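You operate a simulated robot arm through the tools that you are given. There is no shell and no other tool. Be economical: measure what you need, move in short steps, check, and stop when the job is done.

The job below is to be done with a simulated two-armed robot. You get a single attempt, and the scene is never put back.

Task
Gauge the clipped yellow and blue coils: 35 to 45 goes to pass, else rework.
Fine: hold the gauge while you press its button. Set down upright: what you pick out.

The check looks at the end state, three seconds after you hand in, the way a careful person would. Anything else that was tipped, shoved, dropped, spilled or broken makes it a failure.

Robot
Two 7-joint arms with two-finger parallel grippers on one trunk, on a base that drives. Base frame: it is fixed to the floor where the robot stands at the start and does not move with it; the origin is under the middle of the robot, x ahead of it, y to its left, z up. Units: mm, degrees, N and s.
The left shoulder is at the start at [60, 143, 940], the right one opposite. With the tool pointing down near the work surface each hand reaches from about 320 to 740 mm from the robot's upright axis, wherever it stands, measured 20 degrees to its own side. Places, roughly: blue cam lever [600, 1100, 900]; clipped green coil [750, 1500, 1000]; clipped orange coil [750, 1500, 1000]; cradle of the gap gauge [500, -400, 900]; cream clip box [750, 1750, 1000]; demag button [500, 1500, 900]; glue button [400, 900, 900]; glue dot dial [500, 900, 900]; glue nozzle [700, 900, 1000]; glue pedal [400, 1000, 0]; glue switch [500, 900, 900]; green coil [750, 1750, 750]; green strip box [750, 1500, 1000]; large ringed bar [500, 1250, 750]; large ringed core [750, 1250, 1000]; large striped bar [500, 1250, 750]. Payload 1.57 kg a hand.
The TCP of each hand is the grasp point between the finger pads, 30 mm short of the fingertips. In the tool frame z runs along the fingers and y along their closing line. Largest opening 110 mm; finger width 24, thickness 12; the body of the gripper, 48 by 112 mm, starts 78 mm behind the TCP.
Orientation is that of the tool frame in the base frame, as [roll, pitch, yaw] about the fixed x, y, z axes, in that order (R = Rz(yaw) Ry(pitch) Rx(roll)). With the fingers straight down and closing along the base's y, the tool's x points along the base's -x, its y along +y and its z along -z.

Tools
- The arms move only by the tool step_arm. It takes "left_commands", "right_commands" or both (then of equal length, played together; a hand with none holds still); each is a list of rows, each a list of 7 numbers: the shift along the tool's x, y, z in mm, then the turn, a rotation vector about the tool's x, y, z in rad, then the gripper command, from -1 (fully open) to 1 (shut), values between in proportion. In form: [[x, y, z, ax, ay, az, hand], ...]. A call has 1 to 12 rows; each row shifts and turns the commanded pose from where the row before left it, along the tool's axes as they then stand. Each row takes 0.2 s and may step no farther than 50 mm and 8.6 degrees from the row before; otherwise, or with a gripper value out of range, the whole call is refused. Where a pose cannot be reached the arm comes as near as it can. A force on the tool above 40 N (or 10 N above the force at the start of the call, whichever is more), or a blocked arm, ends the call early, and 0.2 s more pass. The fingers move at their own pace (about 45 mm/s each) and stop on an object; they squeeze with about 21 N. The grip force told is the motor's: it shows also when the fingers shut on nothing. Time passes only in rows, and 0.2 s behind the last, so rows that do not move let the fingers close. It gives the time, the measured TCP pose, the force on the tool (base axes), the opening and the grip force at its end, in the units of the frame above (readings bear some noise), with the torque about the TCP (base axes, N m) and any sound that the robot's microphone picked up.
- Cameras (640 x 400 px; columns grow to the right, rows downward): "scene" is now at [40, -15, 1554.9]; the picture's right is [-0.22, -0.98, -0.00], its down [-0.79, 0.18, -0.58] and it looks along [0.57, -0.13, -0.81] (base axes); focal length 287 px, centre (320, 200). "left" rides on the left gripper at [70, -16, -141] in its tool frame; the picture's right is [0.23, 0.97, 0.00], its down [-0.86, 0.20, -0.48] and it looks along [-0.47, 0.11, 0.88] (tool axes); focal length 222 px, centre (320, 200). "right" rides on the right gripper at [70, 16, -141] in its tool frame; the picture's right is [-0.23, 0.97, 0.00], its down [-0.86, -0.20, -0.48] and it looks along [-0.47, -0.11, 0.88] (tool axes); focal length 222 px, centre (320, 200). There is no depth. A picture from a camera that has moved, and an enlarged one, comes with that camera's place and axes in the base frame and with its lens. The place of the scene camera against the robot may be out by one fixed shift of up to 18 mm in any direction.
- get_image(camera): a new picture of that camera. No time passes.
- lift_body(by): slides the trunk up (or, below 0, down) by that many mm; the arms and the scene camera ride with it, the base frame stays. It gives what a move gives, with no picture.
- roll_base(legs): drives the robot by 1 to 6 legs, each [ahead, left, turn to the left] in mm, mm and degrees, along the robot's own axes; the way and the turn of a leg run together, so that a leg with both is an arc; at most 1500 mm and 180 degrees a leg. The arms and the cameras ride along, it lands a little off, and it stops where it bumps. It gives what a move gives.
- head_to(pan, tilt): turns the head with the scene camera to pan (to the left, within 86 degrees either way) and tilt (down, from -29 to 69), counted from straight ahead of the robot. It gives what a move gives.
- close_up(camera, box): a new picture of the part [left, top, right, bottom] of that camera's present view, enlarged. No time passes.
- hand_in(): hands the job in; it is judged then, once.

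Work in short steps. Places have to be worked out from the pictures, the camera data and where the tool is seen: move nearer, look again, correct. Check each grasp and each placing, and mend what went wrong. You have 120 turns and 100 pictures in all, those below and enlarged ones among them. Open the grippers and draw the arms clear of the work before you hand the job in, unless the task says otherwise; then end with one line.

The tools are called after ">>>" as name(argument=value, ...) on one line, values as JSON. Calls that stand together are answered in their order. step_arm: Moves the arms, as the interface text tells. Its arguments: {"type":"object","properties":{"left_commands":{"type":"array","items":{"type":"array","items":{"type":"number"}}},"right_commands":{"type":"array","items":{"type":"array","items":{"type":"number"}}}},"required":[]} The other tools are called the same way: lift_body (by) slides the trunk up or down; roll_base (legs) drives the base; head_to (pan, tilt) turns the head that bears the scene camera; get_image (camera) takes a picture; close_up (camera, box) takes an enlarged picture of a part of a camera's view; hand_in () hands the job in.

At the start:

```text
t: 0.0
left_ee_pos: [387.1, -48.9, 1127.1]
left_tool_rot: [-180.0, 0.1, 180.0]
left_contact_force: [-0.4, -0.2, 0.3]
left_torque: [0.0, -0.04, 0.0]
left_gripper_width: 110.2
left_finger_force: 0.0
right_ee_pos: [319.5, -445.3, 1052.2]
right_tool_rot: [180.0, 0.0, -180.0]
right_contact_force: [0.0, -0.3, 0.1]
right_torque: [0.03, -0.06, -0.01]
right_gripper_width: 109.9
right_finger_force: 0.0
trunk travel left (down, up): [-539.0, 51.0]
robot x, y, heading: [3.3, -0.3, -0.3]
head pan, tilt: [-12.7, 54.2]
```

scene: 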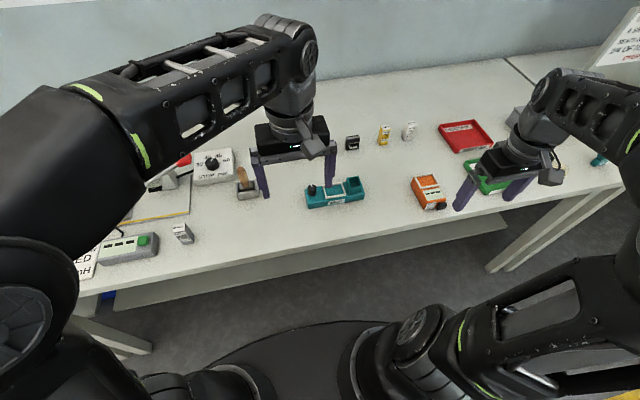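
right: 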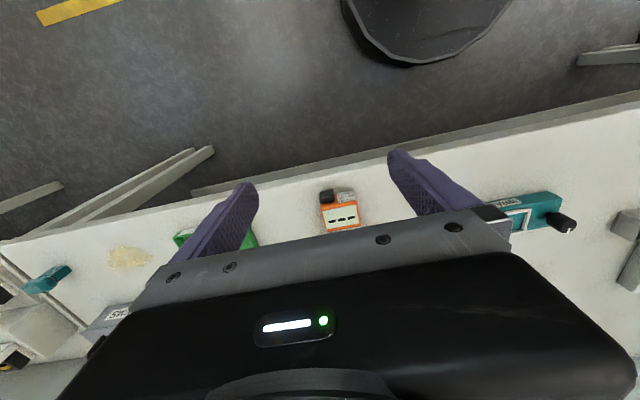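
left: 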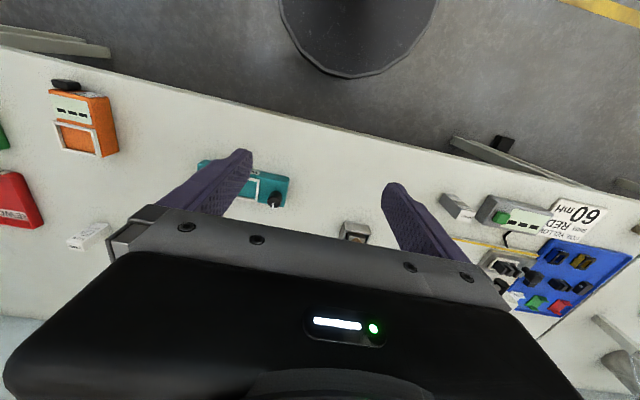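

I see a bench with small items, a gauge (orange), and red/green trays. First I enlarge the scene to read the labels.

>>> close_up(camera="scene", box=[300, 100, 460, 220])

>>> close_up(camera="scene", box=[420, 60, 640, 220])

>>> close_up(camera="scene", box=[70, 110, 290, 290])

```text
3.33 times, centred on (380, 160) of scene
camera zoom: at [40.0, -15.0, 1554.9], right [-0.22, -0.98, 0.0], down [-0.79, 0.18, -0.58], along [0.57, -0.13, -0.81], focal length 955 px, centre (120, 333)
```

zoom: 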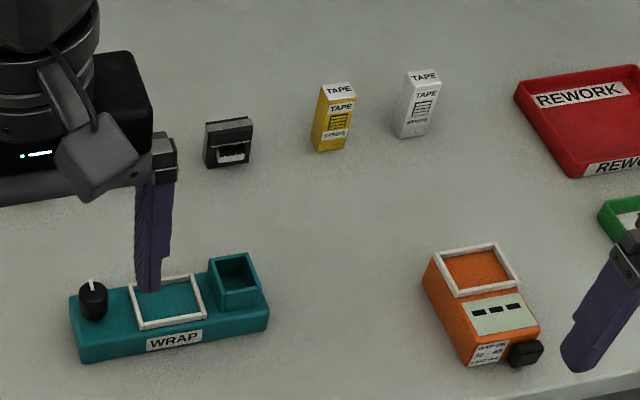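

```text
2.50 times, centred on (530, 140) of scene
camera zoom: at [40.0, -15.0, 1554.9], right [-0.22, -0.98, 0.0], down [-0.79, 0.18, -0.58], along [0.57, -0.13, -0.81], focal length 716 px, centre (-205, 350)
```

zoom: 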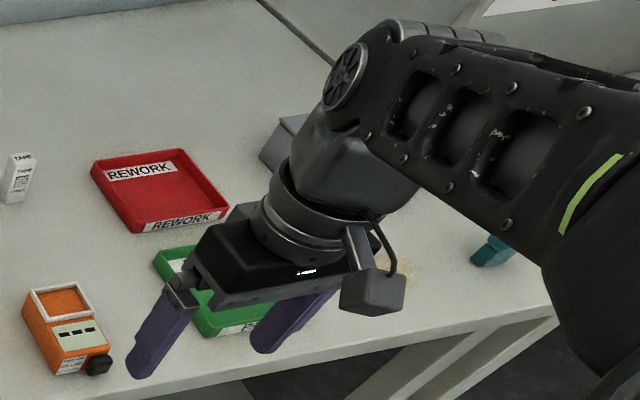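

```text
2.22 times, centred on (180, 200) of scene
camera zoom: at [40.0, -15.0, 1554.9], right [-0.22, -0.98, 0.0], down [-0.79, 0.18, -0.58], along [0.57, -0.13, -0.81], focal length 637 px, centre (631, 200)
```

zoom: 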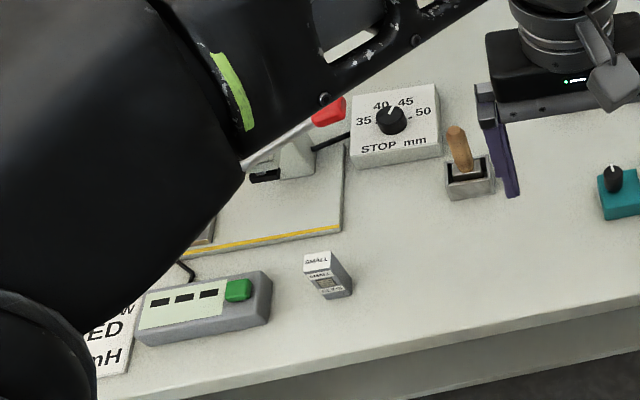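

I look around with the head: left along the bench, and up at the walls and signs on both sides.

>>> head_to(pan=60, tilt=15)

>>> get_image(camera="scene")

>>> head_to(pan=-40, tilt=25)

>>> get_image(camera="scene")

>>> close_up(camera="right", box=[290, 170, 390, 240])

```text
t: 1.4
left_ee_pos: [387.7, -51.0, 1127.3]
left_tool_rot: [-179.9, 0.1, 180.0]
left_contact_force: [-0.8, 0.4, 0.3]
left_torque: [0.01, 0.03, -0.02]
left_gripper_width: 110.1
left_finger_force: 0.1
right_ee_pos: [318.5, -443.8, 1051.6]
right_tool_rot: [180.0, 0.0, -180.0]
right_contact_force: [0.5, 0.6, 1.0]
right_torque: [0.03, -0.03, -0.03]
right_gripper_width: 110.0
right_finger_force: 0.0
trunk travel left (down, up): [-539.0, 51.0]
robot x, y, heading: [-3.3, 0.0, -0.1]
head pan, tilt: [60.0, 15.0]
```

```text
93 pictures are left
camera scene: at [15.6, 81.9, 1614.1], right [0.87, -0.5, 0.0], down [-0.13, -0.22, -0.97], along [0.48, 0.84, -0.26], focal length 287 px, centre (320, 200)
```

scene: 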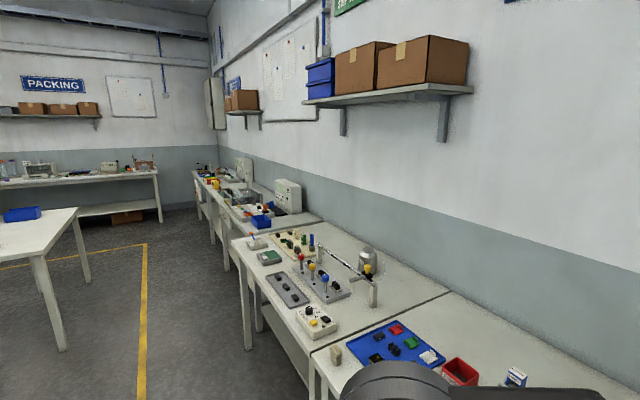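

```text
t: 3.2
left_ee_pos: [388.4, -49.3, 1126.0]
left_tool_rot: [-179.9, 0.2, -180.0]
left_contact_force: [0.1, 1.4, -0.1]
left_torque: [-0.01, 0.01, 0.0]
left_gripper_width: 109.9
left_finger_force: 0.2
right_ee_pos: [318.5, -444.0, 1051.0]
right_tool_rot: [179.9, 0.0, 180.0]
right_contact_force: [0.4, 0.1, 0.0]
right_torque: [0.02, 0.03, -0.01]
right_gripper_width: 110.0
right_finger_force: 0.0
trunk travel left (down, up): [-539.0, 51.0]
robot x, y, heading: [-0.8, -1.5, -0.1]
head pan, tilt: [-40.0, 25.0]
```

```text
92 pictures are left
camera scene: at [39.5, -58.2, 1597.9], right [-0.64, -0.77, 0.0], down [-0.32, 0.27, -0.91], along [0.69, -0.58, -0.42], focal length 287 px, centre (320, 200)
```

scene: 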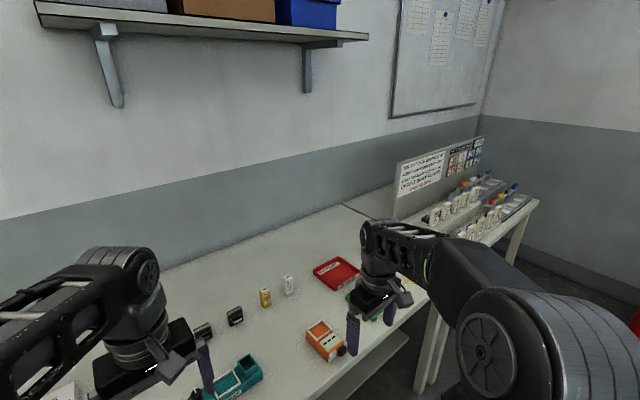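

```text
5.71 times, centred on (340, 205) of right
camera zoom: at [249.4, -428.2, 1193.4], right [0.23, 0.97, 0.0], down [0.86, -0.2, 0.48], along [0.47, -0.11, -0.88], focal length 1269 px, centre (206, 171)
```

zoom: 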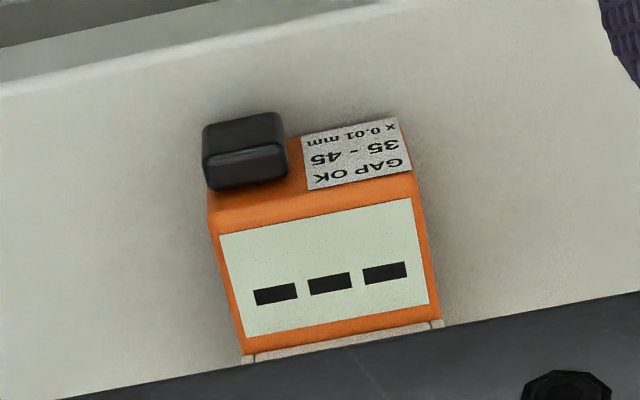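

The orange box is the gap gauge (OK 35–45). There's a sign and racks on the side bench to the right; I enlarge those.

>>> close_up(camera="scene", box=[390, 130, 550, 240])

>>> close_up(camera="scene", box=[390, 135, 490, 200])

```text
3.64 times, centred on (470, 185) of scene
camera zoom: at [39.5, -58.2, 1597.9], right [-0.64, -0.77, 0.0], down [-0.32, 0.27, -0.91], along [0.69, -0.58, -0.42], focal length 1042 px, centre (-226, 254)
```

zoom: 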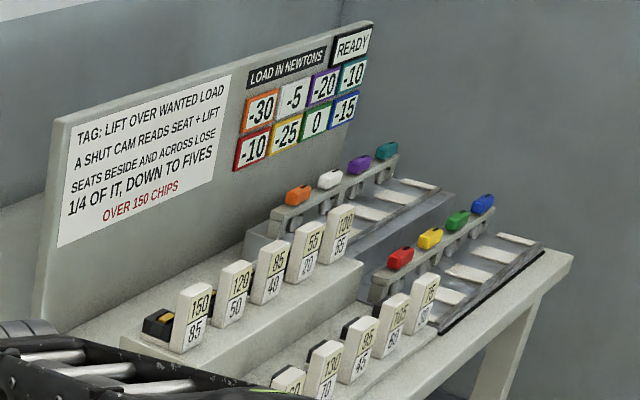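

```text
6.15 times, centred on (440, 168) of scene
camera zoom: at [39.5, -58.2, 1597.9], right [-0.64, -0.77, 0.0], down [-0.32, 0.27, -0.91], along [0.69, -0.58, -0.42], focal length 1764 px, centre (-418, 400)
```

zoom: 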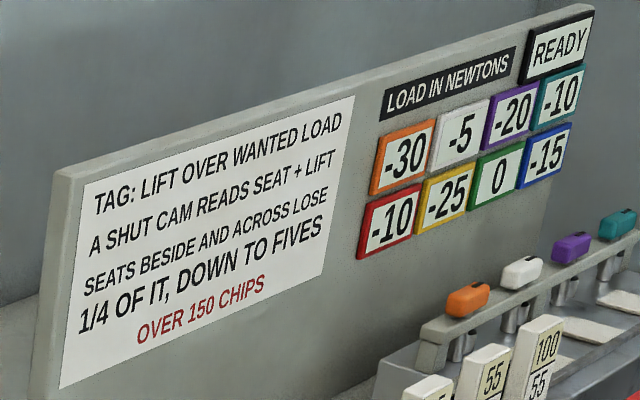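

That is a different station (loads). I need to find the clipped coils to the left, so I look that way in enlarged views.

>>> head_to(pan=65, tilt=25)

>>> close_up(camera="scene", box=[170, 80, 430, 240])

>>> close_up(camera="scene", box=[200, 200, 460, 360])

```text
t: 5.0
left_ee_pos: [387.3, -49.4, 1126.4]
left_tool_rot: [180.0, 0.1, 180.0]
left_contact_force: [-0.1, 0.6, 0.2]
left_torque: [0.03, -0.02, 0.01]
left_gripper_width: 110.3
left_finger_force: 0.1
right_ee_pos: [319.9, -444.2, 1051.4]
right_tool_rot: [180.0, 0.0, -179.9]
right_contact_force: [0.2, 0.1, -0.2]
right_torque: [0.02, 0.01, 0.01]
right_gripper_width: 110.0
right_finger_force: 0.0
trunk travel left (down, up): [-539.0, 51.0]
robot x, y, heading: [0.4, -0.1, 0.2]
head pan, tilt: [65.0, 25.0]
```

```text
2.46 times, centred on (300, 160) of scene
camera zoom: at [7.9, 84.5, 1597.9], right [0.91, -0.42, 0.0], down [-0.18, -0.38, -0.91], along [0.38, 0.82, -0.42], focal length 706 px, centre (369, 298)
```

zoom: 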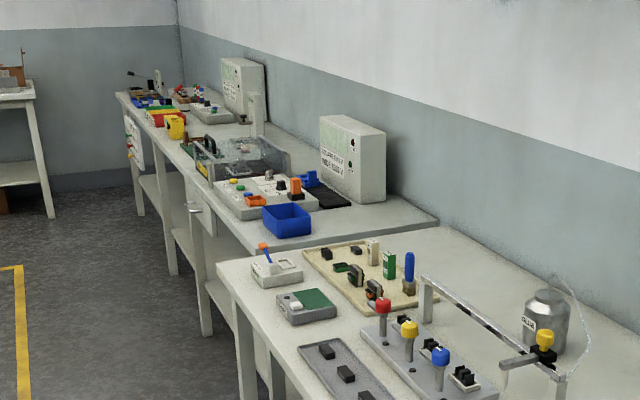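

```text
2.46 times, centred on (330, 280) of scene
camera zoom: at [7.9, 84.5, 1597.9], right [0.91, -0.42, 0.0], down [-0.18, -0.38, -0.91], along [0.38, 0.82, -0.42], focal length 706 px, centre (295, 3)
```

zoom: 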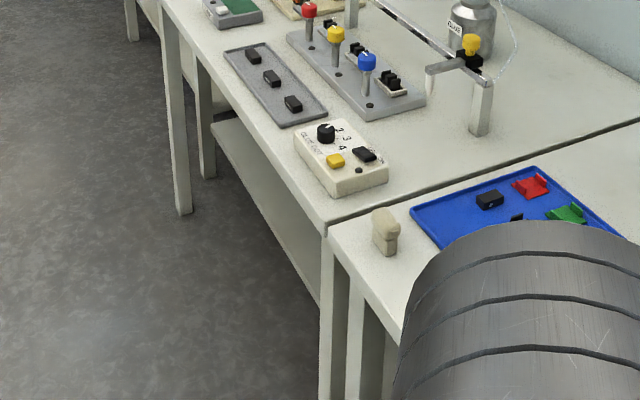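

I back off and drive left to see the stations near y≈600–1600.

>>> roll_base(legs=[[-300, 0, 0], [0, 900, 0]])

>>> head_to(pan=20, tilt=35)

>>> get_image(camera="scene")

```text
t: 11.4
left_ee_pos: [87.9, 857.2, 1126.8]
left_tool_rot: [-179.9, 0.1, 179.6]
left_contact_force: [0.5, 0.0, 0.2]
left_torque: [0.0, 0.01, -0.01]
left_gripper_width: 110.2
left_finger_force: 0.0
right_ee_pos: [17.5, 460.2, 1052.5]
right_tool_rot: [179.9, 0.1, 179.6]
right_contact_force: [0.0, 0.6, 0.0]
right_torque: [-0.02, -0.01, 0.0]
right_gripper_width: 109.8
right_finger_force: 0.1
trunk travel left (down, up): [-539.0, 51.0]
robot x, y, heading: [-299.9, 907.0, -0.4]
head pan, tilt: [65.0, 25.0]
```

```text
t: 12.6
left_ee_pos: [87.7, 855.5, 1127.6]
left_tool_rot: [180.0, 0.1, 179.6]
left_contact_force: [0.0, 0.6, 0.3]
left_torque: [0.0, -0.03, -0.01]
left_gripper_width: 110.2
left_finger_force: 0.0
right_ee_pos: [19.0, 461.5, 1052.4]
right_tool_rot: [180.0, -0.1, 179.6]
right_contact_force: [-0.3, 0.0, -0.2]
right_torque: [0.02, 0.0, 0.0]
right_gripper_width: 109.9
right_finger_force: 0.0
trunk travel left (down, up): [-539.0, 51.0]
robot x, y, heading: [-300.0, 908.2, -0.4]
head pan, tilt: [20.0, 35.0]
```

```text
86 pictures are left
camera scene: at [-247.4, 938.6, 1582.1], right [0.34, -0.94, 0.0], down [-0.54, -0.19, -0.82], along [0.77, 0.28, -0.57], focal length 287 px, centre (320, 200)
```

scene: 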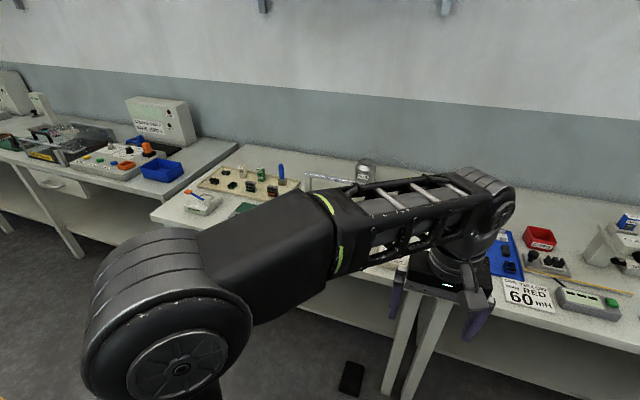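

The arm blocks part of it. I enlarge the tray and read the right-hand region too.

>>> close_up(camera="scene", box=[170, 155, 310, 225])

>>> close_up(camera="scene", box=[480, 200, 640, 320])

>>> get_image(camera="left")

```text
4.57 times, centred on (240, 190) of scene
camera zoom: at [-247.4, 938.6, 1582.1], right [0.34, -0.94, 0.0], down [-0.54, -0.19, -0.82], along [0.77, 0.28, -0.57], focal length 1310 px, centre (686, 246)
```

zoom: 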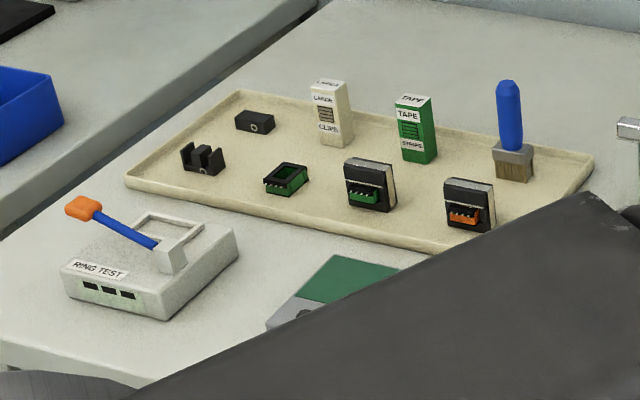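

```text
3.33 times, centred on (560, 260) of scene
camera zoom: at [-247.4, 938.6, 1582.1], right [0.34, -0.94, 0.0], down [-0.54, -0.19, -0.82], along [0.77, 0.28, -0.57], focal length 955 px, centre (-480, 0)
```

zoom: 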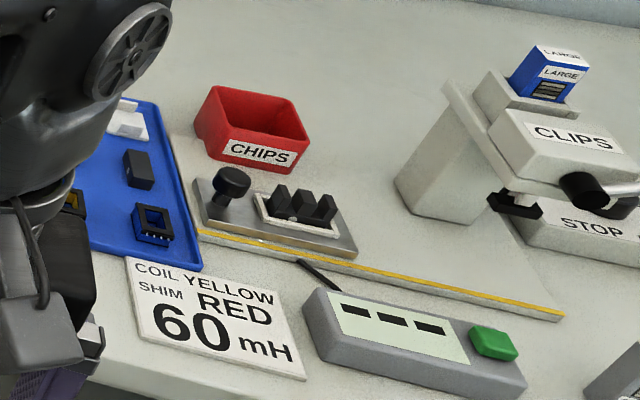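

```text
83 pictures are left
camera left: at [17.6, 841.0, 1268.7], right [-0.22, 0.98, 0.0], down [0.86, 0.19, 0.48], along [0.47, 0.11, -0.88], focal length 222 px, centre (320, 200)
```

left: 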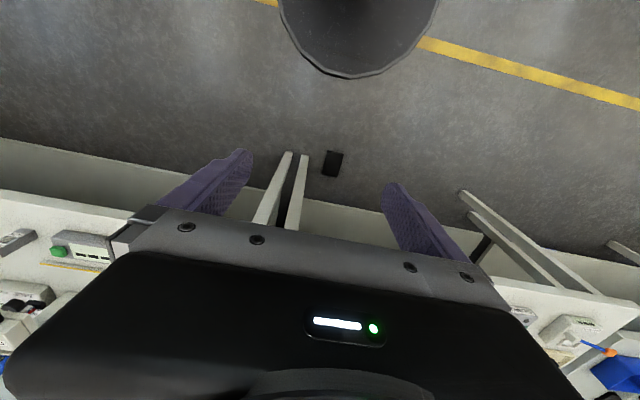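

The green/orange clipped coils here show what a clipped coil looks like (black upright core, colored bobbin). In the right-hand view there was a black/yellow block behind a tag on the side bench; I drive back right to look.

>>> roll_base(legs=[[0, -1300, 0]])

>>> head_to(pan=-30, tilt=30)

>>> get_image(camera="scene")

```text
t: 19.1
left_ee_pos: [80.3, -452.3, 1125.3]
left_tool_rot: [-180.0, 0.1, 179.8]
left_contact_force: [-0.3, 0.2, -0.1]
left_torque: [0.01, 0.0, 0.02]
left_gripper_width: 110.1
left_finger_force: 0.1
right_ee_pos: [10.7, -846.6, 1050.1]
right_tool_rot: [-180.0, 0.0, 179.7]
right_contact_force: [0.2, -0.6, 0.7]
right_torque: [0.01, 0.0, -0.03]
right_gripper_width: 110.1
right_finger_force: 0.0
trunk travel left (down, up): [-539.0, 51.0]
robot x, y, heading: [-308.8, -401.2, -0.1]
head pan, tilt: [20.0, 35.0]
```

```text
t: 20.3
left_ee_pos: [81.2, -451.1, 1125.9]
left_tool_rot: [180.0, 0.1, 179.7]
left_contact_force: [0.1, -0.9, 1.0]
left_torque: [-0.02, 0.02, 0.0]
left_gripper_width: 110.0
left_finger_force: 0.1
right_ee_pos: [9.8, -846.7, 1052.7]
right_tool_rot: [-180.0, 0.0, 179.7]
right_contact_force: [0.1, -0.1, 0.0]
right_torque: [-0.02, -0.01, 0.02]
right_gripper_width: 110.1
right_finger_force: 0.0
trunk travel left (down, up): [-539.0, 51.0]
robot x, y, heading: [-307.7, -399.7, 0.1]
head pan, tilt: [-30.0, 30.0]
```

```text
82 pictures are left
camera scene: at [-259.6, -444.6, 1589.9], right [-0.5, -0.86, 0.0], down [-0.43, 0.25, -0.87], along [0.75, -0.44, -0.5], focal length 287 px, centre (320, 200)
```

scene: 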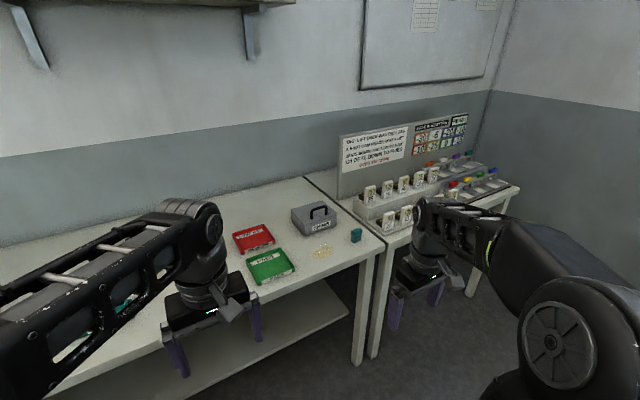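

>>> close_up(camera="scene", box=[335, 145, 515, 260])

>>> close_up(camera="scene", box=[225, 190, 375, 290])

```text
3.48 times, centred on (425, 202) of scene
camera zoom: at [-259.6, -444.6, 1589.9], right [-0.5, -0.86, 0.0], down [-0.43, 0.25, -0.87], along [0.75, -0.44, -0.5], focal length 997 px, centre (-45, 191)
```

zoom: 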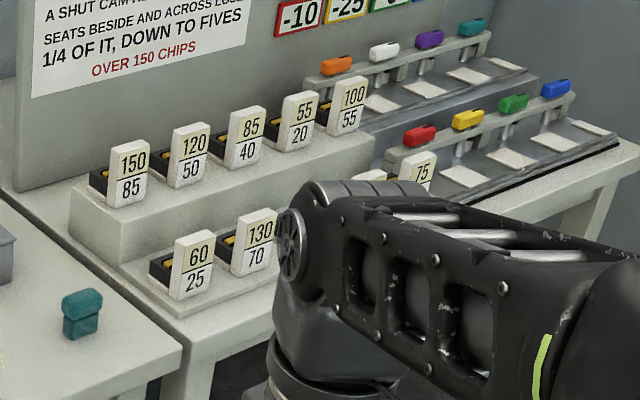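

```text
4.00 times, centred on (300, 240) of scene
camera zoom: at [-259.6, -444.6, 1589.9], right [-0.5, -0.86, 0.0], down [-0.43, 0.25, -0.87], along [0.75, -0.44, -0.5], focal length 1146 px, centre (400, 40)
```

zoom: 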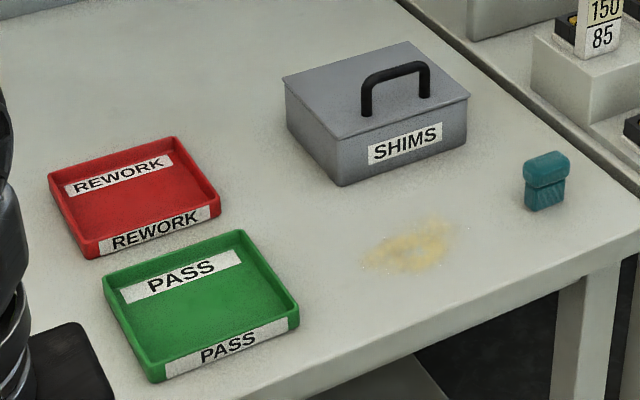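

Those tags hold springs, not coils. I'll lower both arms (clear of the bench here) so the camera view isn't blocked, then survey the bench.

>>> step_arm(left_commands=[[0, 0, 50, 0, 0, 0, -1], [0, 0, 50, 0, 0, 0, -1], [0, 0, 50, 0, 0, 0, -1], [0, 0, 50, 0, 0, 0, -1], [0, 0, 50, 0, 0, 0, -1], [0, 0, 50, 0, 0, 0, -1], [0, 0, 50, 0, 0, 0, -1], [0, 0, 50, 0, 0, 0, -1]], right_commands=[[0, 0, 50, 0, 0, 0, -1], [0, 0, 50, 0, 0, 0, -1], [0, 0, 50, 0, 0, 0, -1], [0, 0, 50, 0, 0, 0, -1], [0, 0, 50, 0, 0, 0, -1], [0, 0, 50, 0, 0, 0, -1], [0, 0, 50, 0, 0, 0, -1], [0, 0, 50, 0, 0, 0, -1]])

>>> roll_base(legs=[[0, 600, 0]])

>>> head_to(pan=0, tilt=30)

>>> get_image(camera="scene")

```text
t: 22.1
left_ee_pos: [80.2, -453.6, 725.9]
left_tool_rot: [-180.0, 0.1, 179.7]
left_contact_force: [0.5, 0.3, 0.3]
left_torque: [0.04, 0.04, -0.01]
left_gripper_width: 110.2
left_finger_force: 0.1
right_ee_pos: [9.8, -846.3, 648.1]
right_tool_rot: [-179.9, 0.0, 179.7]
right_contact_force: [0.0, 1.1, 0.7]
right_torque: [0.0, 0.01, 0.03]
right_gripper_width: 110.0
right_finger_force: 0.0
trunk travel left (down, up): [-539.0, 51.0]
robot x, y, heading: [-304.5, -402.2, -0.4]
head pan, tilt: [-30.0, 30.0]
```

```text
t: 25.5
left_ee_pos: [83.7, 138.0, 726.5]
left_tool_rot: [-180.0, 0.1, 179.2]
left_contact_force: [0.2, 0.8, -0.8]
left_torque: [0.02, -0.01, -0.02]
left_gripper_width: 109.9
left_finger_force: 0.1
right_ee_pos: [11.7, -255.4, 650.7]
right_tool_rot: [-179.9, 0.0, 179.2]
right_contact_force: [-0.5, 0.2, 0.7]
right_torque: [0.0, 0.03, 0.0]
right_gripper_width: 110.2
right_finger_force: 0.0
trunk travel left (down, up): [-539.0, 51.0]
robot x, y, heading: [-301.5, 194.0, -0.9]
head pan, tilt: [-30.0, 30.0]
```

```text
t: 26.4
left_ee_pos: [84.0, 137.5, 726.3]
left_tool_rot: [180.0, 0.1, 179.1]
left_contact_force: [-0.6, -0.3, 1.0]
left_torque: [-0.02, 0.02, -0.01]
left_gripper_width: 109.9
left_finger_force: 0.2
right_ee_pos: [11.2, -254.1, 649.3]
right_tool_rot: [-179.9, 0.0, 179.3]
right_contact_force: [0.0, -0.1, 0.5]
right_torque: [0.0, 0.01, -0.03]
right_gripper_width: 109.7
right_finger_force: 0.1
trunk travel left (down, up): [-539.0, 51.0]
robot x, y, heading: [-299.0, 193.4, -1.0]
head pan, tilt: [0.0, 30.0]
```

```text
79 pictures are left
camera scene: at [-241.5, 193.7, 1589.9], right [-0.01, -1.0, 0.0], down [-0.5, 0.01, -0.87], along [0.87, -0.01, -0.5], focal length 287 px, centre (320, 200)
```

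scene: 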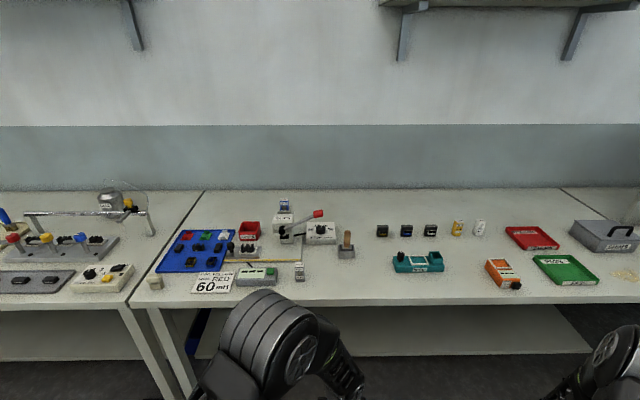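

Now the view is clear. Three clipped coils stand at the right of the press; I enlarge them and the neighborhood.

>>> close_up(camera="scene", box=[365, 210, 495, 245])

>>> close_up(camera="scene", box=[330, 200, 630, 320])

>>> close_up(camera="scene", box=[140, 190, 360, 310])

```text
4.92 times, centred on (430, 228) of scene
camera zoom: at [-241.5, 193.7, 1589.9], right [-0.01, -1.0, 0.0], down [-0.5, 0.01, -0.87], along [0.87, -0.01, -0.5], focal length 1411 px, centre (-222, 65)
```

zoom: 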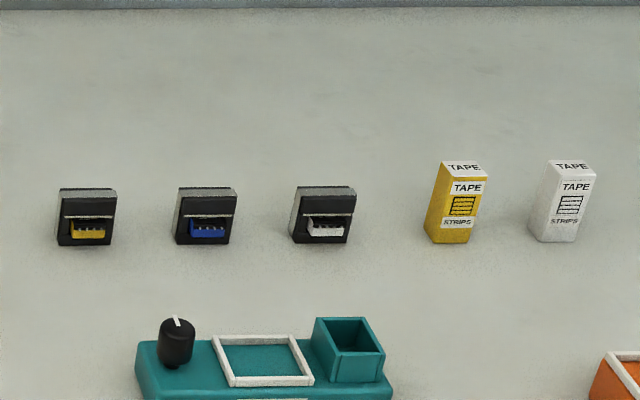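

```text
2.13 times, centred on (480, 260) of scene
camera zoom: at [-241.5, 193.7, 1589.9], right [-0.01, -1.0, 0.0], down [-0.5, 0.01, -0.87], along [0.87, -0.01, -0.5], focal length 611 px, centre (-21, 72)
```

zoom: 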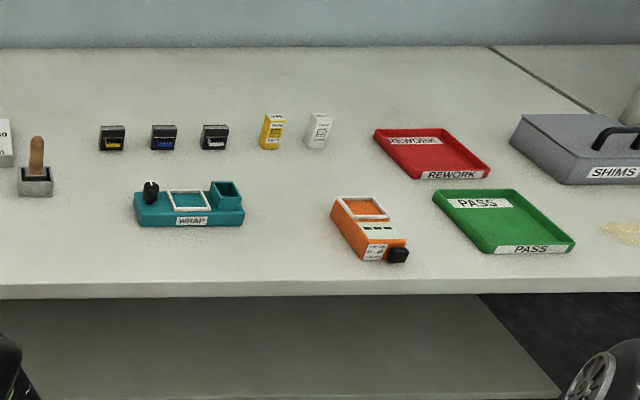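

```text
2.91 times, centred on (250, 250) of scene
camera zoom: at [-241.5, 193.7, 1589.9], right [-0.01, -1.0, 0.0], down [-0.5, 0.01, -0.87], along [0.87, -0.01, -0.5], focal length 834 px, centre (524, 54)
```

zoom: 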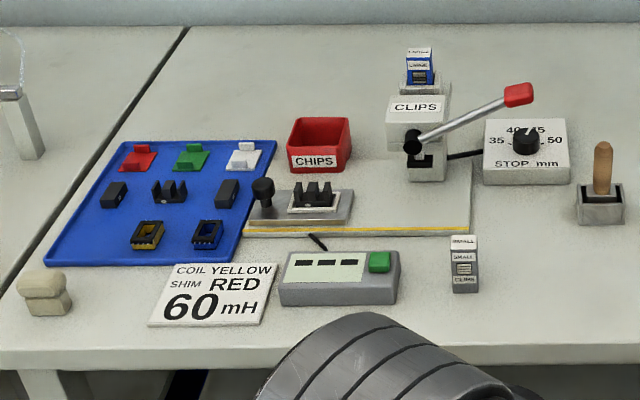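

The clipped yellow, blue and white coils stand on the bench at about x 682, y −67/−165/−260, bench z≈888. I raise the arms again and drive up so the right hand sits near the gauge for closer views.

>>> step_arm(left_commands=[[0, 0, -50, 0, 0, 0, -1], [0, 0, -50, 0, 0, 0, -1], [0, 0, -50, 0, 0, 0, -1], [0, 0, -50, 0, 0, 0, -1], [0, 0, -50, 0, 0, 0, -1], [0, 0, -50, 0, 0, 0, -1], [0, 0, -50, 0, 0, 0, -1], [0, 0, -50, 0, 0, 0, -1]], right_commands=[[0, 0, -50, 0, 0, 0, -1], [0, 0, -50, 0, 0, 0, -1], [0, 0, -50, 0, 0, 0, -1], [0, 0, -50, 0, 0, 0, -1], [0, 0, -50, 0, 0, 0, -1], [0, 0, -50, 0, 0, 0, -1], [0, 0, -50, 0, 0, 0, -1], [0, 0, -50, 0, 0, 0, -1], [0, 0, -50, 0, 0, 0, -1], [0, 0, -50, 0, 0, 0, -1]])

>>> roll_base(legs=[[0, -340, 1], [260, 0, 0]])

>>> head_to(pan=-20, tilt=55)

>>> get_image(camera="scene")

>>> get_image(camera="right")

>>> get_image(camera="left")

```text
refused: give rows for one hand, or as many for the one as for the other
```

```text
t: 30.1
left_ee_pos: [343.6, -187.7, 725.0]
left_tool_rot: [179.9, 0.1, -179.1]
left_contact_force: [0.0, 0.0, -0.2]
left_torque: [0.01, 0.04, 0.0]
left_gripper_width: 110.2
left_finger_force: 0.1
right_ee_pos: [282.7, -580.5, 649.2]
right_tool_rot: [179.9, -0.1, -179.2]
right_contact_force: [0.4, 0.2, 0.0]
right_torque: [0.01, -0.01, -0.05]
right_gripper_width: 109.8
right_finger_force: 0.0
trunk travel left (down, up): [-539.0, 51.0]
robot x, y, heading: [-43.6, -144.0, 1.1]
head pan, tilt: [0.0, 30.0]
```

```text
t: 31.0
left_ee_pos: [343.8, -187.2, 726.2]
left_tool_rot: [-180.0, 0.2, -179.1]
left_contact_force: [0.2, 0.2, 0.4]
left_torque: [0.01, 0.01, 0.0]
left_gripper_width: 109.9
left_finger_force: 0.0
right_ee_pos: [281.8, -581.1, 648.4]
right_tool_rot: [179.9, 0.0, -179.2]
right_contact_force: [0.7, -0.8, -0.3]
right_torque: [-0.03, 0.0, -0.01]
right_gripper_width: 109.6
right_finger_force: 0.0
trunk travel left (down, up): [-539.0, 51.0]
robot x, y, heading: [-45.2, -137.9, 0.7]
head pan, tilt: [-20.0, 55.0]
```

```text
75 pictures are left
camera scene: at [-5.7, -164.6, 1553.9], right [-0.33, -0.94, 0.0], down [-0.77, 0.27, -0.57], along [0.54, -0.19, -0.82], focal length 287 px, centre (320, 200)
```

scene: 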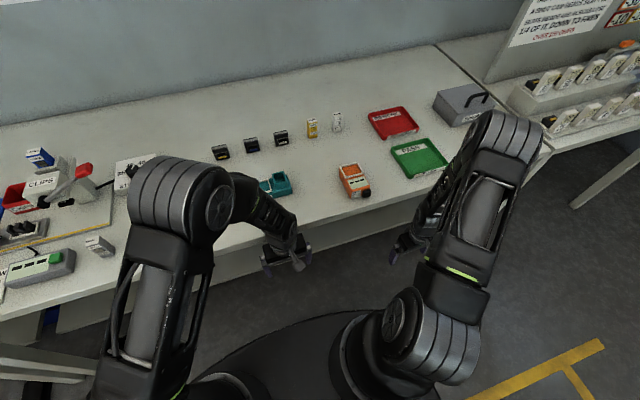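

```text
74 pictures are left
camera right: at [211.7, -565.5, 791.1], right [0.21, 0.98, 0.0], down [0.86, -0.19, 0.48], along [0.47, -0.1, -0.88], focal length 222 px, centre (320, 200)
```

right: 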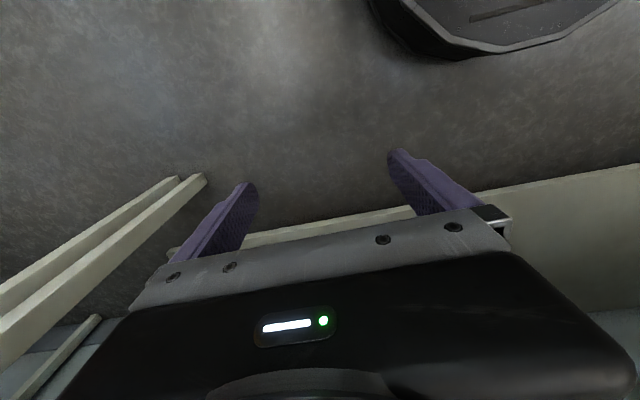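

```text
73 pictures are left
camera left: at [273.7, -203.2, 868.9], right [-0.24, 0.97, 0.0], down [0.85, 0.21, 0.48], along [0.47, 0.11, -0.88], focal length 222 px, centre (320, 200)
```

left: 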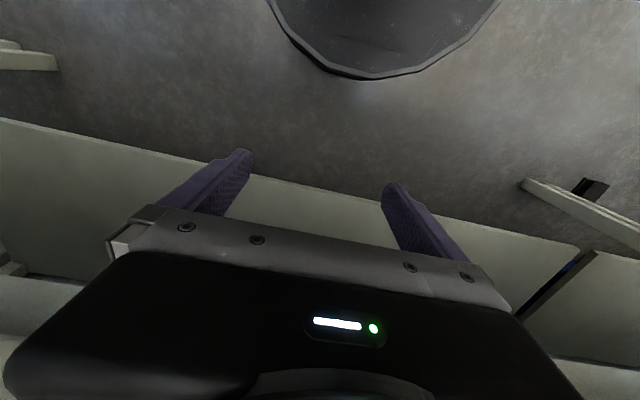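

My arm call was refused (unequal rows), so the hands are low, just ahead of the bench edge. I back straight out before raising them.

>>> roll_base(legs=[[-220, 0, 0]])

>>> step_arm(left_commands=[[0, 0, -50, 0, 0, 0, -1], [0, 0, -50, 0, 0, 0, -1], [0, 0, -50, 0, 0, 0, -1], [0, 0, -50, 0, 0, 0, -1], [0, 0, -50, 0, 0, 0, -1], [0, 0, -50, 0, 0, 0, -1], [0, 0, -50, 0, 0, 0, -1], [0, 0, -50, 0, 0, 0, -1], [0, 0, 0, 0, 0, 0, -1]], right_commands=[[0, 0, -50, 0, 0, 0, -1], [0, 0, -50, 0, 0, 0, -1], [0, 0, -50, 0, 0, 0, -1], [0, 0, -50, 0, 0, 0, -1], [0, 0, -50, 0, 0, 0, -1], [0, 0, -50, 0, 0, 0, -1], [0, 0, -50, 0, 0, 0, -1], [0, 0, -50, 0, 0, 0, -1], [0, 0, -50, 0, 0, 0, -1]])

```text
t: 32.7
left_ee_pos: [118.3, -189.1, 727.2]
left_tool_rot: [180.0, 0.1, -179.0]
left_contact_force: [0.7, 0.1, 0.1]
left_torque: [-0.03, -0.04, -0.01]
left_gripper_width: 109.9
left_finger_force: 0.0
right_ee_pos: [57.8, -583.5, 649.7]
right_tool_rot: [179.9, -0.1, -179.1]
right_contact_force: [-1.1, -0.6, 0.8]
right_torque: [-0.04, -0.02, 0.01]
right_gripper_width: 110.4
right_finger_force: 0.1
trunk travel left (down, up): [-539.0, 51.0]
robot x, y, heading: [-266.1, -144.9, 0.7]
head pan, tilt: [-20.0, 55.0]
```

```text
t: 34.7
left_ee_pos: [119.2, -185.5, 1127.4]
left_tool_rot: [-179.9, 0.1, -179.1]
left_contact_force: [0.4, 0.0, 0.6]
left_torque: [-0.02, 0.01, -0.01]
left_gripper_width: 110.0
left_finger_force: 0.0
right_ee_pos: [59.8, -580.9, 1100.9]
right_tool_rot: [180.0, -0.2, -179.1]
right_contact_force: [-0.5, -0.4, 0.1]
right_torque: [0.0, 0.01, 0.03]
right_gripper_width: 109.9
right_finger_force: 0.1
trunk travel left (down, up): [-539.0, 51.0]
robot x, y, heading: [-267.8, -141.2, 1.0]
head pan, tilt: [-20.0, 55.0]
```

Arms are up. I drive in to about (40, −150), then check the views.

>>> roll_base(legs=[[305, 0, -1]])

>>> step_arm(right_commands=[[0, 40, 0, 0, 0, 0, -1], [0, 40, 0, 0, 0, 0, -1], [0, 40, 0, 0, 0, 0, -1], [0, 30, 0, 0, 0, 0, -1]])

>>> get_image(camera="right")

>>> get_image(camera="scene")

```text
t: 36.8
left_ee_pos: [439.1, -189.8, 1126.4]
left_tool_rot: [-179.9, 0.1, -180.0]
left_contact_force: [0.4, -0.1, -0.2]
left_torque: [0.0, 0.0, 0.02]
left_gripper_width: 110.0
left_finger_force: 0.1
right_ee_pos: [376.1, -584.2, 1100.4]
right_tool_rot: [180.0, -0.1, -179.9]
right_contact_force: [-0.2, 0.0, 0.3]
right_torque: [-0.06, -0.01, -0.02]
right_gripper_width: 110.1
right_finger_force: 0.0
trunk travel left (down, up): [-539.0, 51.0]
robot x, y, heading: [55.4, -142.0, -0.0]
head pan, tilt: [-20.0, 55.0]
```

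```text
t: 37.8
left_ee_pos: [438.0, -189.3, 1127.0]
left_tool_rot: [-179.9, 0.1, 179.9]
left_contact_force: [-0.5, -0.2, 0.2]
left_torque: [0.0, 0.03, 0.0]
left_gripper_width: 109.9
left_finger_force: 0.0
right_ee_pos: [372.3, -435.0, 1100.8]
right_tool_rot: [-180.0, 0.1, 179.9]
right_contact_force: [0.2, 0.1, 0.7]
right_torque: [0.0, 0.01, 0.0]
right_gripper_width: 110.1
right_finger_force: 0.0
trunk travel left (down, up): [-539.0, 51.0]
robot x, y, heading: [48.6, -142.1, -0.1]
head pan, tilt: [-20.0, 55.0]
```

```text
72 pictures are left
camera right: at [302.3, -418.5, 1243.0], right [0.23, 0.97, 0.0], down [0.86, -0.2, 0.48], along [0.47, -0.11, -0.88], focal length 222 px, centre (320, 200)
```

right: 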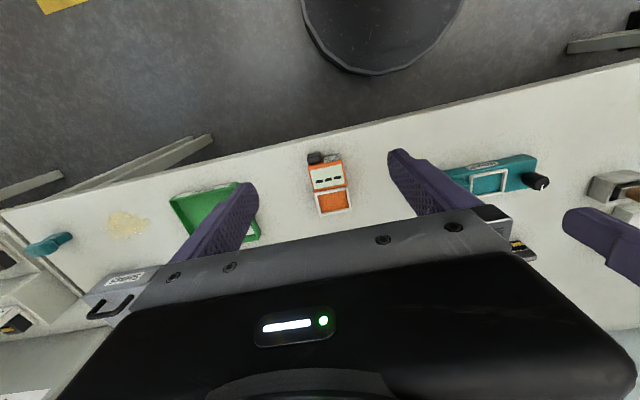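

```text
71 pictures are left
camera scene: at [89.4, -165.6, 1553.9], right [-0.34, -0.94, 0.0], down [-0.77, 0.28, -0.57], along [0.54, -0.2, -0.82], focal length 287 px, centre (320, 200)
```

scene: 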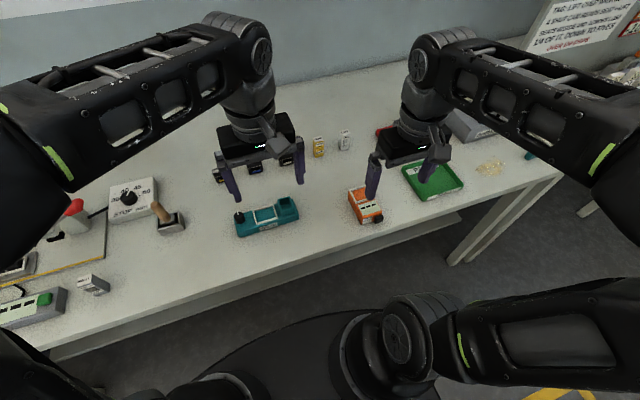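

>>> close_up(camera="scene", box=[335, 175, 395, 230])

>>> close_up(camera="right", box=[295, 140, 365, 220])

>>> close_up(camera="left", box=[150, 80, 450, 260])

```text
7.27 times, centred on (365, 202) of scene
camera zoom: at [89.4, -165.6, 1553.9], right [-0.34, -0.94, 0.0], down [-0.77, 0.28, -0.57], along [0.54, -0.2, -0.82], focal length 2084 px, centre (-7, 182)
```

zoom: 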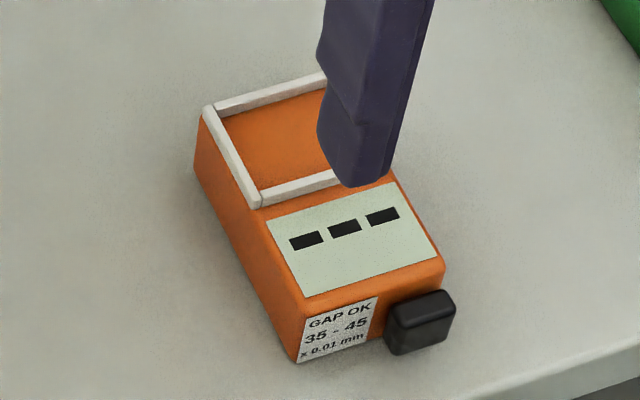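

```text
5.00 times, centred on (330, 180) of right
camera zoom: at [302.3, -418.5, 1243.0], right [0.23, 0.97, 0.0], down [0.86, -0.2, 0.48], along [0.47, -0.11, -0.88], focal length 1111 px, centre (270, 300)
```

zoom: 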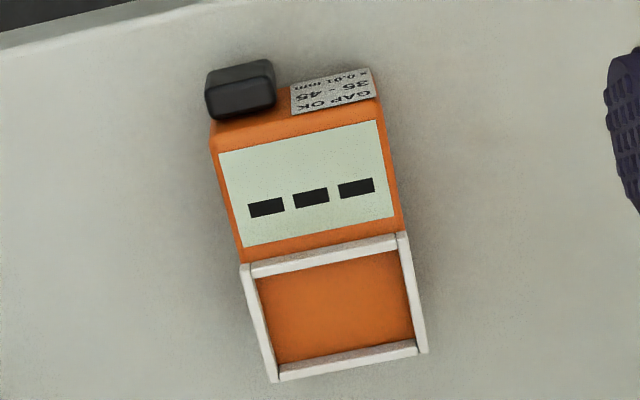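

```text
2.13 times, centred on (300, 170) of left
camera zoom: at [367.8, -205.2, 1269.0], right [-0.23, 0.97, 0.0], down [0.85, 0.2, 0.48], along [0.47, 0.11, -0.88], focal length 474 px, centre (363, 264)
```

zoom: 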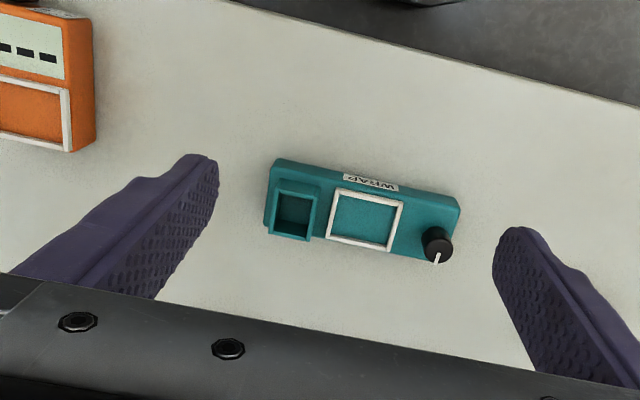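

The gauge body spans about x 416–502, y −463…−411, button on the near face at (400, −451). I clear the left arm to the left and start yawing the right hand 90° (fingers closing along x), then take close views of the coils.

>>> step_arm(left_commands=[[20, 50, -10, 0, 0, 0, -1], [20, 50, 0, 0, 0, 0, -1], [20, 50, 0, 0, 0, 0, -1], [0, 50, 0, 0, 0, 0, -1], [0, 50, 0, 0, 0, 0, -1], [0, 50, 0, 0, 0, 0, -1], [0, 50, 0, 0, 0, 0, -1], [0, 0, 0, 0, 0, 0, -1], [0, 0, 0, 0, 0, 0, -1], [0, 0, 0, 0, 0, 0, -1], [0, 0, 0, 0, 0, 0, -1]], right_commands=[[0, 0, 0, 0, 0, 0.1428, -1], [0, 0, 0, 0, 0, 0.1428, -1], [0, 0, 0, 0, 0, 0.1428, -1], [0, 0, 0, 0, 0, 0.1428, -1], [0, 0, 0, 0, 0, 0.1428, -1], [0, 0, 0, 0, 0, 0.1428, -1], [0, 0, 0, 0, 0, 0.1428, -1], [0, 0, 0, 0, 0, 0.1428, -1], [0, 0, 0, 0, 0, 0.1428, -1], [0, 0, 0, 0, 0, 0.1428, -1], [0, 0, 0, 0, 0, 0.1428, -1]])

>>> get_image(camera="scene")

>>> get_image(camera="right")

```text
refused: row 1 steps farther than a row can; nothing moved
```

```text
67 pictures are left
camera scene: at [89.4, -165.6, 1553.9], right [-0.34, -0.94, 0.0], down [-0.77, 0.28, -0.57], along [0.54, -0.2, -0.82], focal length 287 px, centre (320, 200)
```

scene: 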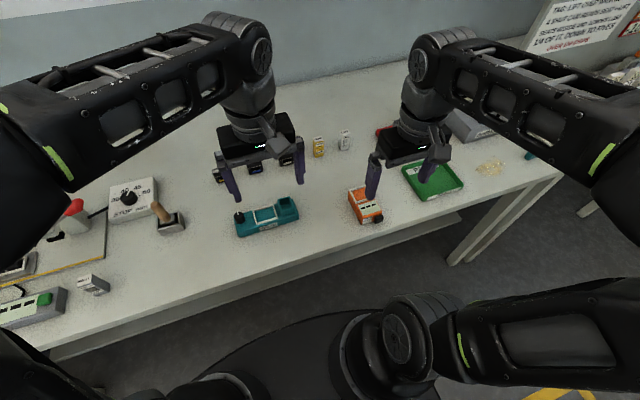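

```text
66 pictures are left
camera right: at [302.3, -418.5, 1243.0], right [0.23, 0.97, 0.0], down [0.86, -0.2, 0.48], along [0.47, -0.11, -0.88], focal length 222 px, centre (320, 200)
```

right: 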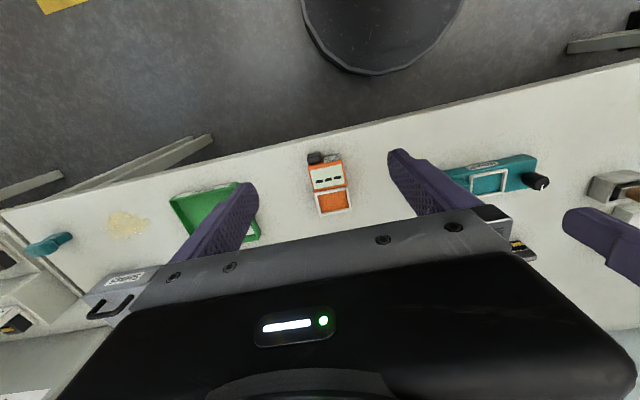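

The diagonal step was over the 50 mm limit; I resend it smaller.

>>> step_arm(left_commands=[[0, 48, 0, 0, 0, 0, -1], [0, 48, 0, 0, 0, 0, -1], [0, 48, 0, 0, 0, 0, -1], [0, 48, 0, 0, 0, 0, -1], [0, 48, 0, 0, 0, 0, -1], [0, 48, 0, 0, 0, 0, -1], [0, 48, 0, 0, 0, 0, -1], [0, 0, -40, 0, 0, 0, -1], [0, 0, 0, 0, 0, 0, -1], [0, 0, 0, 0, 0, 0, -1], [0, 0, 0, 0, 0, 0, -1]], right_commands=[[0, 0, 0, 0, 0, 0.1428, -1], [0, 0, 0, 0, 0, 0.1428, -1], [0, 0, 0, 0, 0, 0.1428, -1], [0, 0, 0, 0, 0, 0.1428, -1], [0, 0, 0, 0, 0, 0.1428, -1], [0, 0, 0, 0, 0, 0.1428, -1], [0, 0, 0, 0, 0, 0.1428, -1], [0, 0, 0, 0, 0, 0.1428, -1], [0, 0, 0, 0, 0, 0.1428, -1], [0, 0, 0, 0, 0, 0.1428, -1], [0, 0, 0, 0, 0, 0.1428, -1]])

```text
t: 40.2
left_ee_pos: [443.2, 126.1, 1138.3]
left_tool_rot: [-180.0, 0.2, 179.9]
left_contact_force: [-0.3, 0.3, 0.3]
left_torque: [-0.01, 0.03, 0.03]
left_gripper_width: 110.0
left_finger_force: 0.1
left hand out of reach, approached as far as the arm can: row 4, 8
right_ee_pos: [373.9, -434.2, 1100.7]
right_tool_rot: [-180.0, 0.0, 89.9]
right_contact_force: [0.3, 0.8, 0.3]
right_torque: [0.01, 0.0, -0.02]
right_gripper_width: 109.8
right_finger_force: 0.0
trunk travel left (down, up): [-539.0, 51.0]
robot x, y, heading: [52.1, -145.0, 0.0]
head pan, tilt: [-20.0, 55.0]
```

>>> get_image(camera="right")

>>> close_up(camera="scene", box=[200, 130, 360, 230])

```text
65 pictures are left
camera right: at [389.6, -364.4, 1242.1], right [0.97, -0.23, 0.0], down [-0.2, -0.85, 0.48], along [-0.11, -0.47, -0.88], focal length 222 px, centre (320, 200)
```

right: 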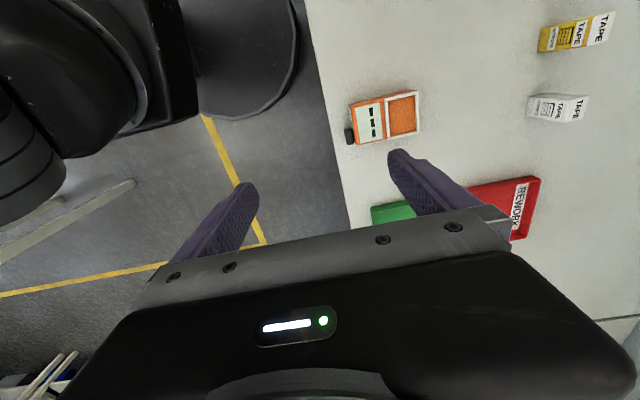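

```text
4.00 times, centred on (280, 180) of scene
camera zoom: at [89.3, -166.0, 1553.9], right [-0.34, -0.94, 0.0], down [-0.77, 0.28, -0.57], along [0.54, -0.2, -0.82], focal length 1146 px, centre (480, 280)
```

zoom: 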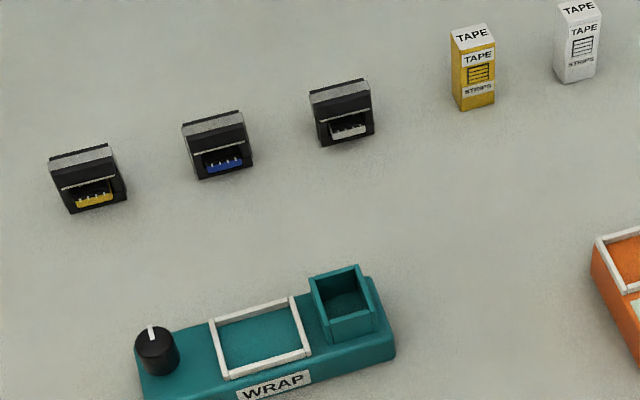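

Right hand is now at yaw 90 (closing along x, tool x = +y). I shift the base left about 245 mm so the right arm can reach both the coils and the gauge.

>>> roll_base(legs=[[0, 245, 0]])

>>> get_image(camera="right")

```text
t: 42.0
left_ee_pos: [443.6, 374.7, 1139.6]
left_tool_rot: [-179.9, 0.1, 179.9]
left_contact_force: [0.3, 0.7, -0.1]
left_torque: [-0.02, 0.02, -0.02]
left_gripper_width: 110.0
left_finger_force: 0.0
right_ee_pos: [373.1, -185.7, 1100.2]
right_tool_rot: [180.0, 0.0, 90.0]
right_contact_force: [-0.6, 0.2, 0.6]
right_torque: [-0.01, -0.02, 0.02]
right_gripper_width: 109.8
right_finger_force: 0.0
trunk travel left (down, up): [-539.0, 51.0]
robot x, y, heading: [51.9, 106.3, -0.2]
head pan, tilt: [-20.0, 55.0]
```

```text
63 pictures are left
camera right: at [389.3, -115.6, 1242.3], right [0.97, -0.23, 0.0], down [-0.2, -0.85, 0.48], along [-0.11, -0.47, -0.88], focal length 222 px, centre (320, 200)
```

right: 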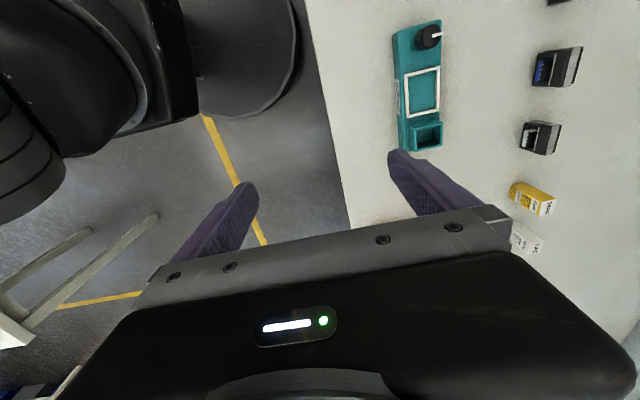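

I move the right hand over the yellow coil at about (680, −80), staying high, then look.

>>> step_arm(right_commands=[[14, 44, 0, 0, 0, 0, -1], [14, 44, 0, 0, 0, 0, -1], [14, 44, 0, 0, 0, 0, -1], [14, 44, 0, 0, 0, 0, -1], [14, 44, 0, 0, 0, 0, -1], [14, 44, 0, 0, 0, 0, -1], [14, 44, 0, 0, 0, 0, -1], [0, 0, 0, 0, 0, 0, -1]])

>>> get_image(camera="right")

```text
t: 43.9
left_ee_pos: [444.1, 374.6, 1139.9]
left_tool_rot: [180.0, 0.1, -180.0]
left_contact_force: [-0.6, -1.2, 0.0]
left_torque: [0.04, -0.01, 0.1]
left_gripper_width: 109.9
left_finger_force: 0.1
right_ee_pos: [606.3, -113.4, 1098.1]
right_tool_rot: [179.8, 0.0, 89.9]
right_contact_force: [-0.9, -0.5, 0.2]
right_torque: [0.02, -0.02, -0.02]
right_gripper_width: 110.2
right_finger_force: 0.2
right hand out of reach, approached as far as the arm can: row 6, 7
trunk travel left (down, up): [-539.0, 51.0]
robot x, y, heading: [55.6, 106.2, -0.1]
head pan, tilt: [-20.0, 55.0]
```

```text
62 pictures are left
camera right: at [622.1, -44.6, 1239.9], right [0.97, -0.23, 0.0], down [-0.2, -0.86, 0.48], along [-0.11, -0.47, -0.88], focal length 222 px, centre (320, 200)
```

right: 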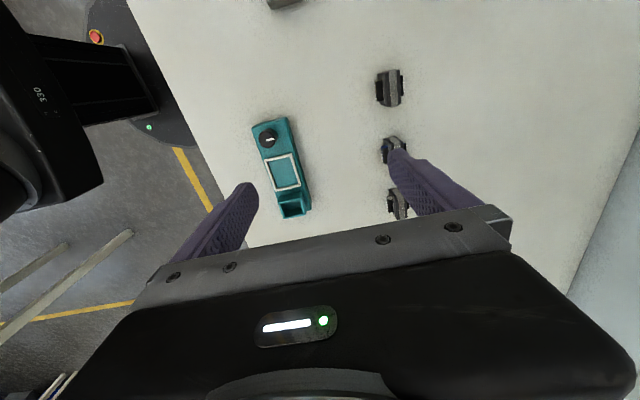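

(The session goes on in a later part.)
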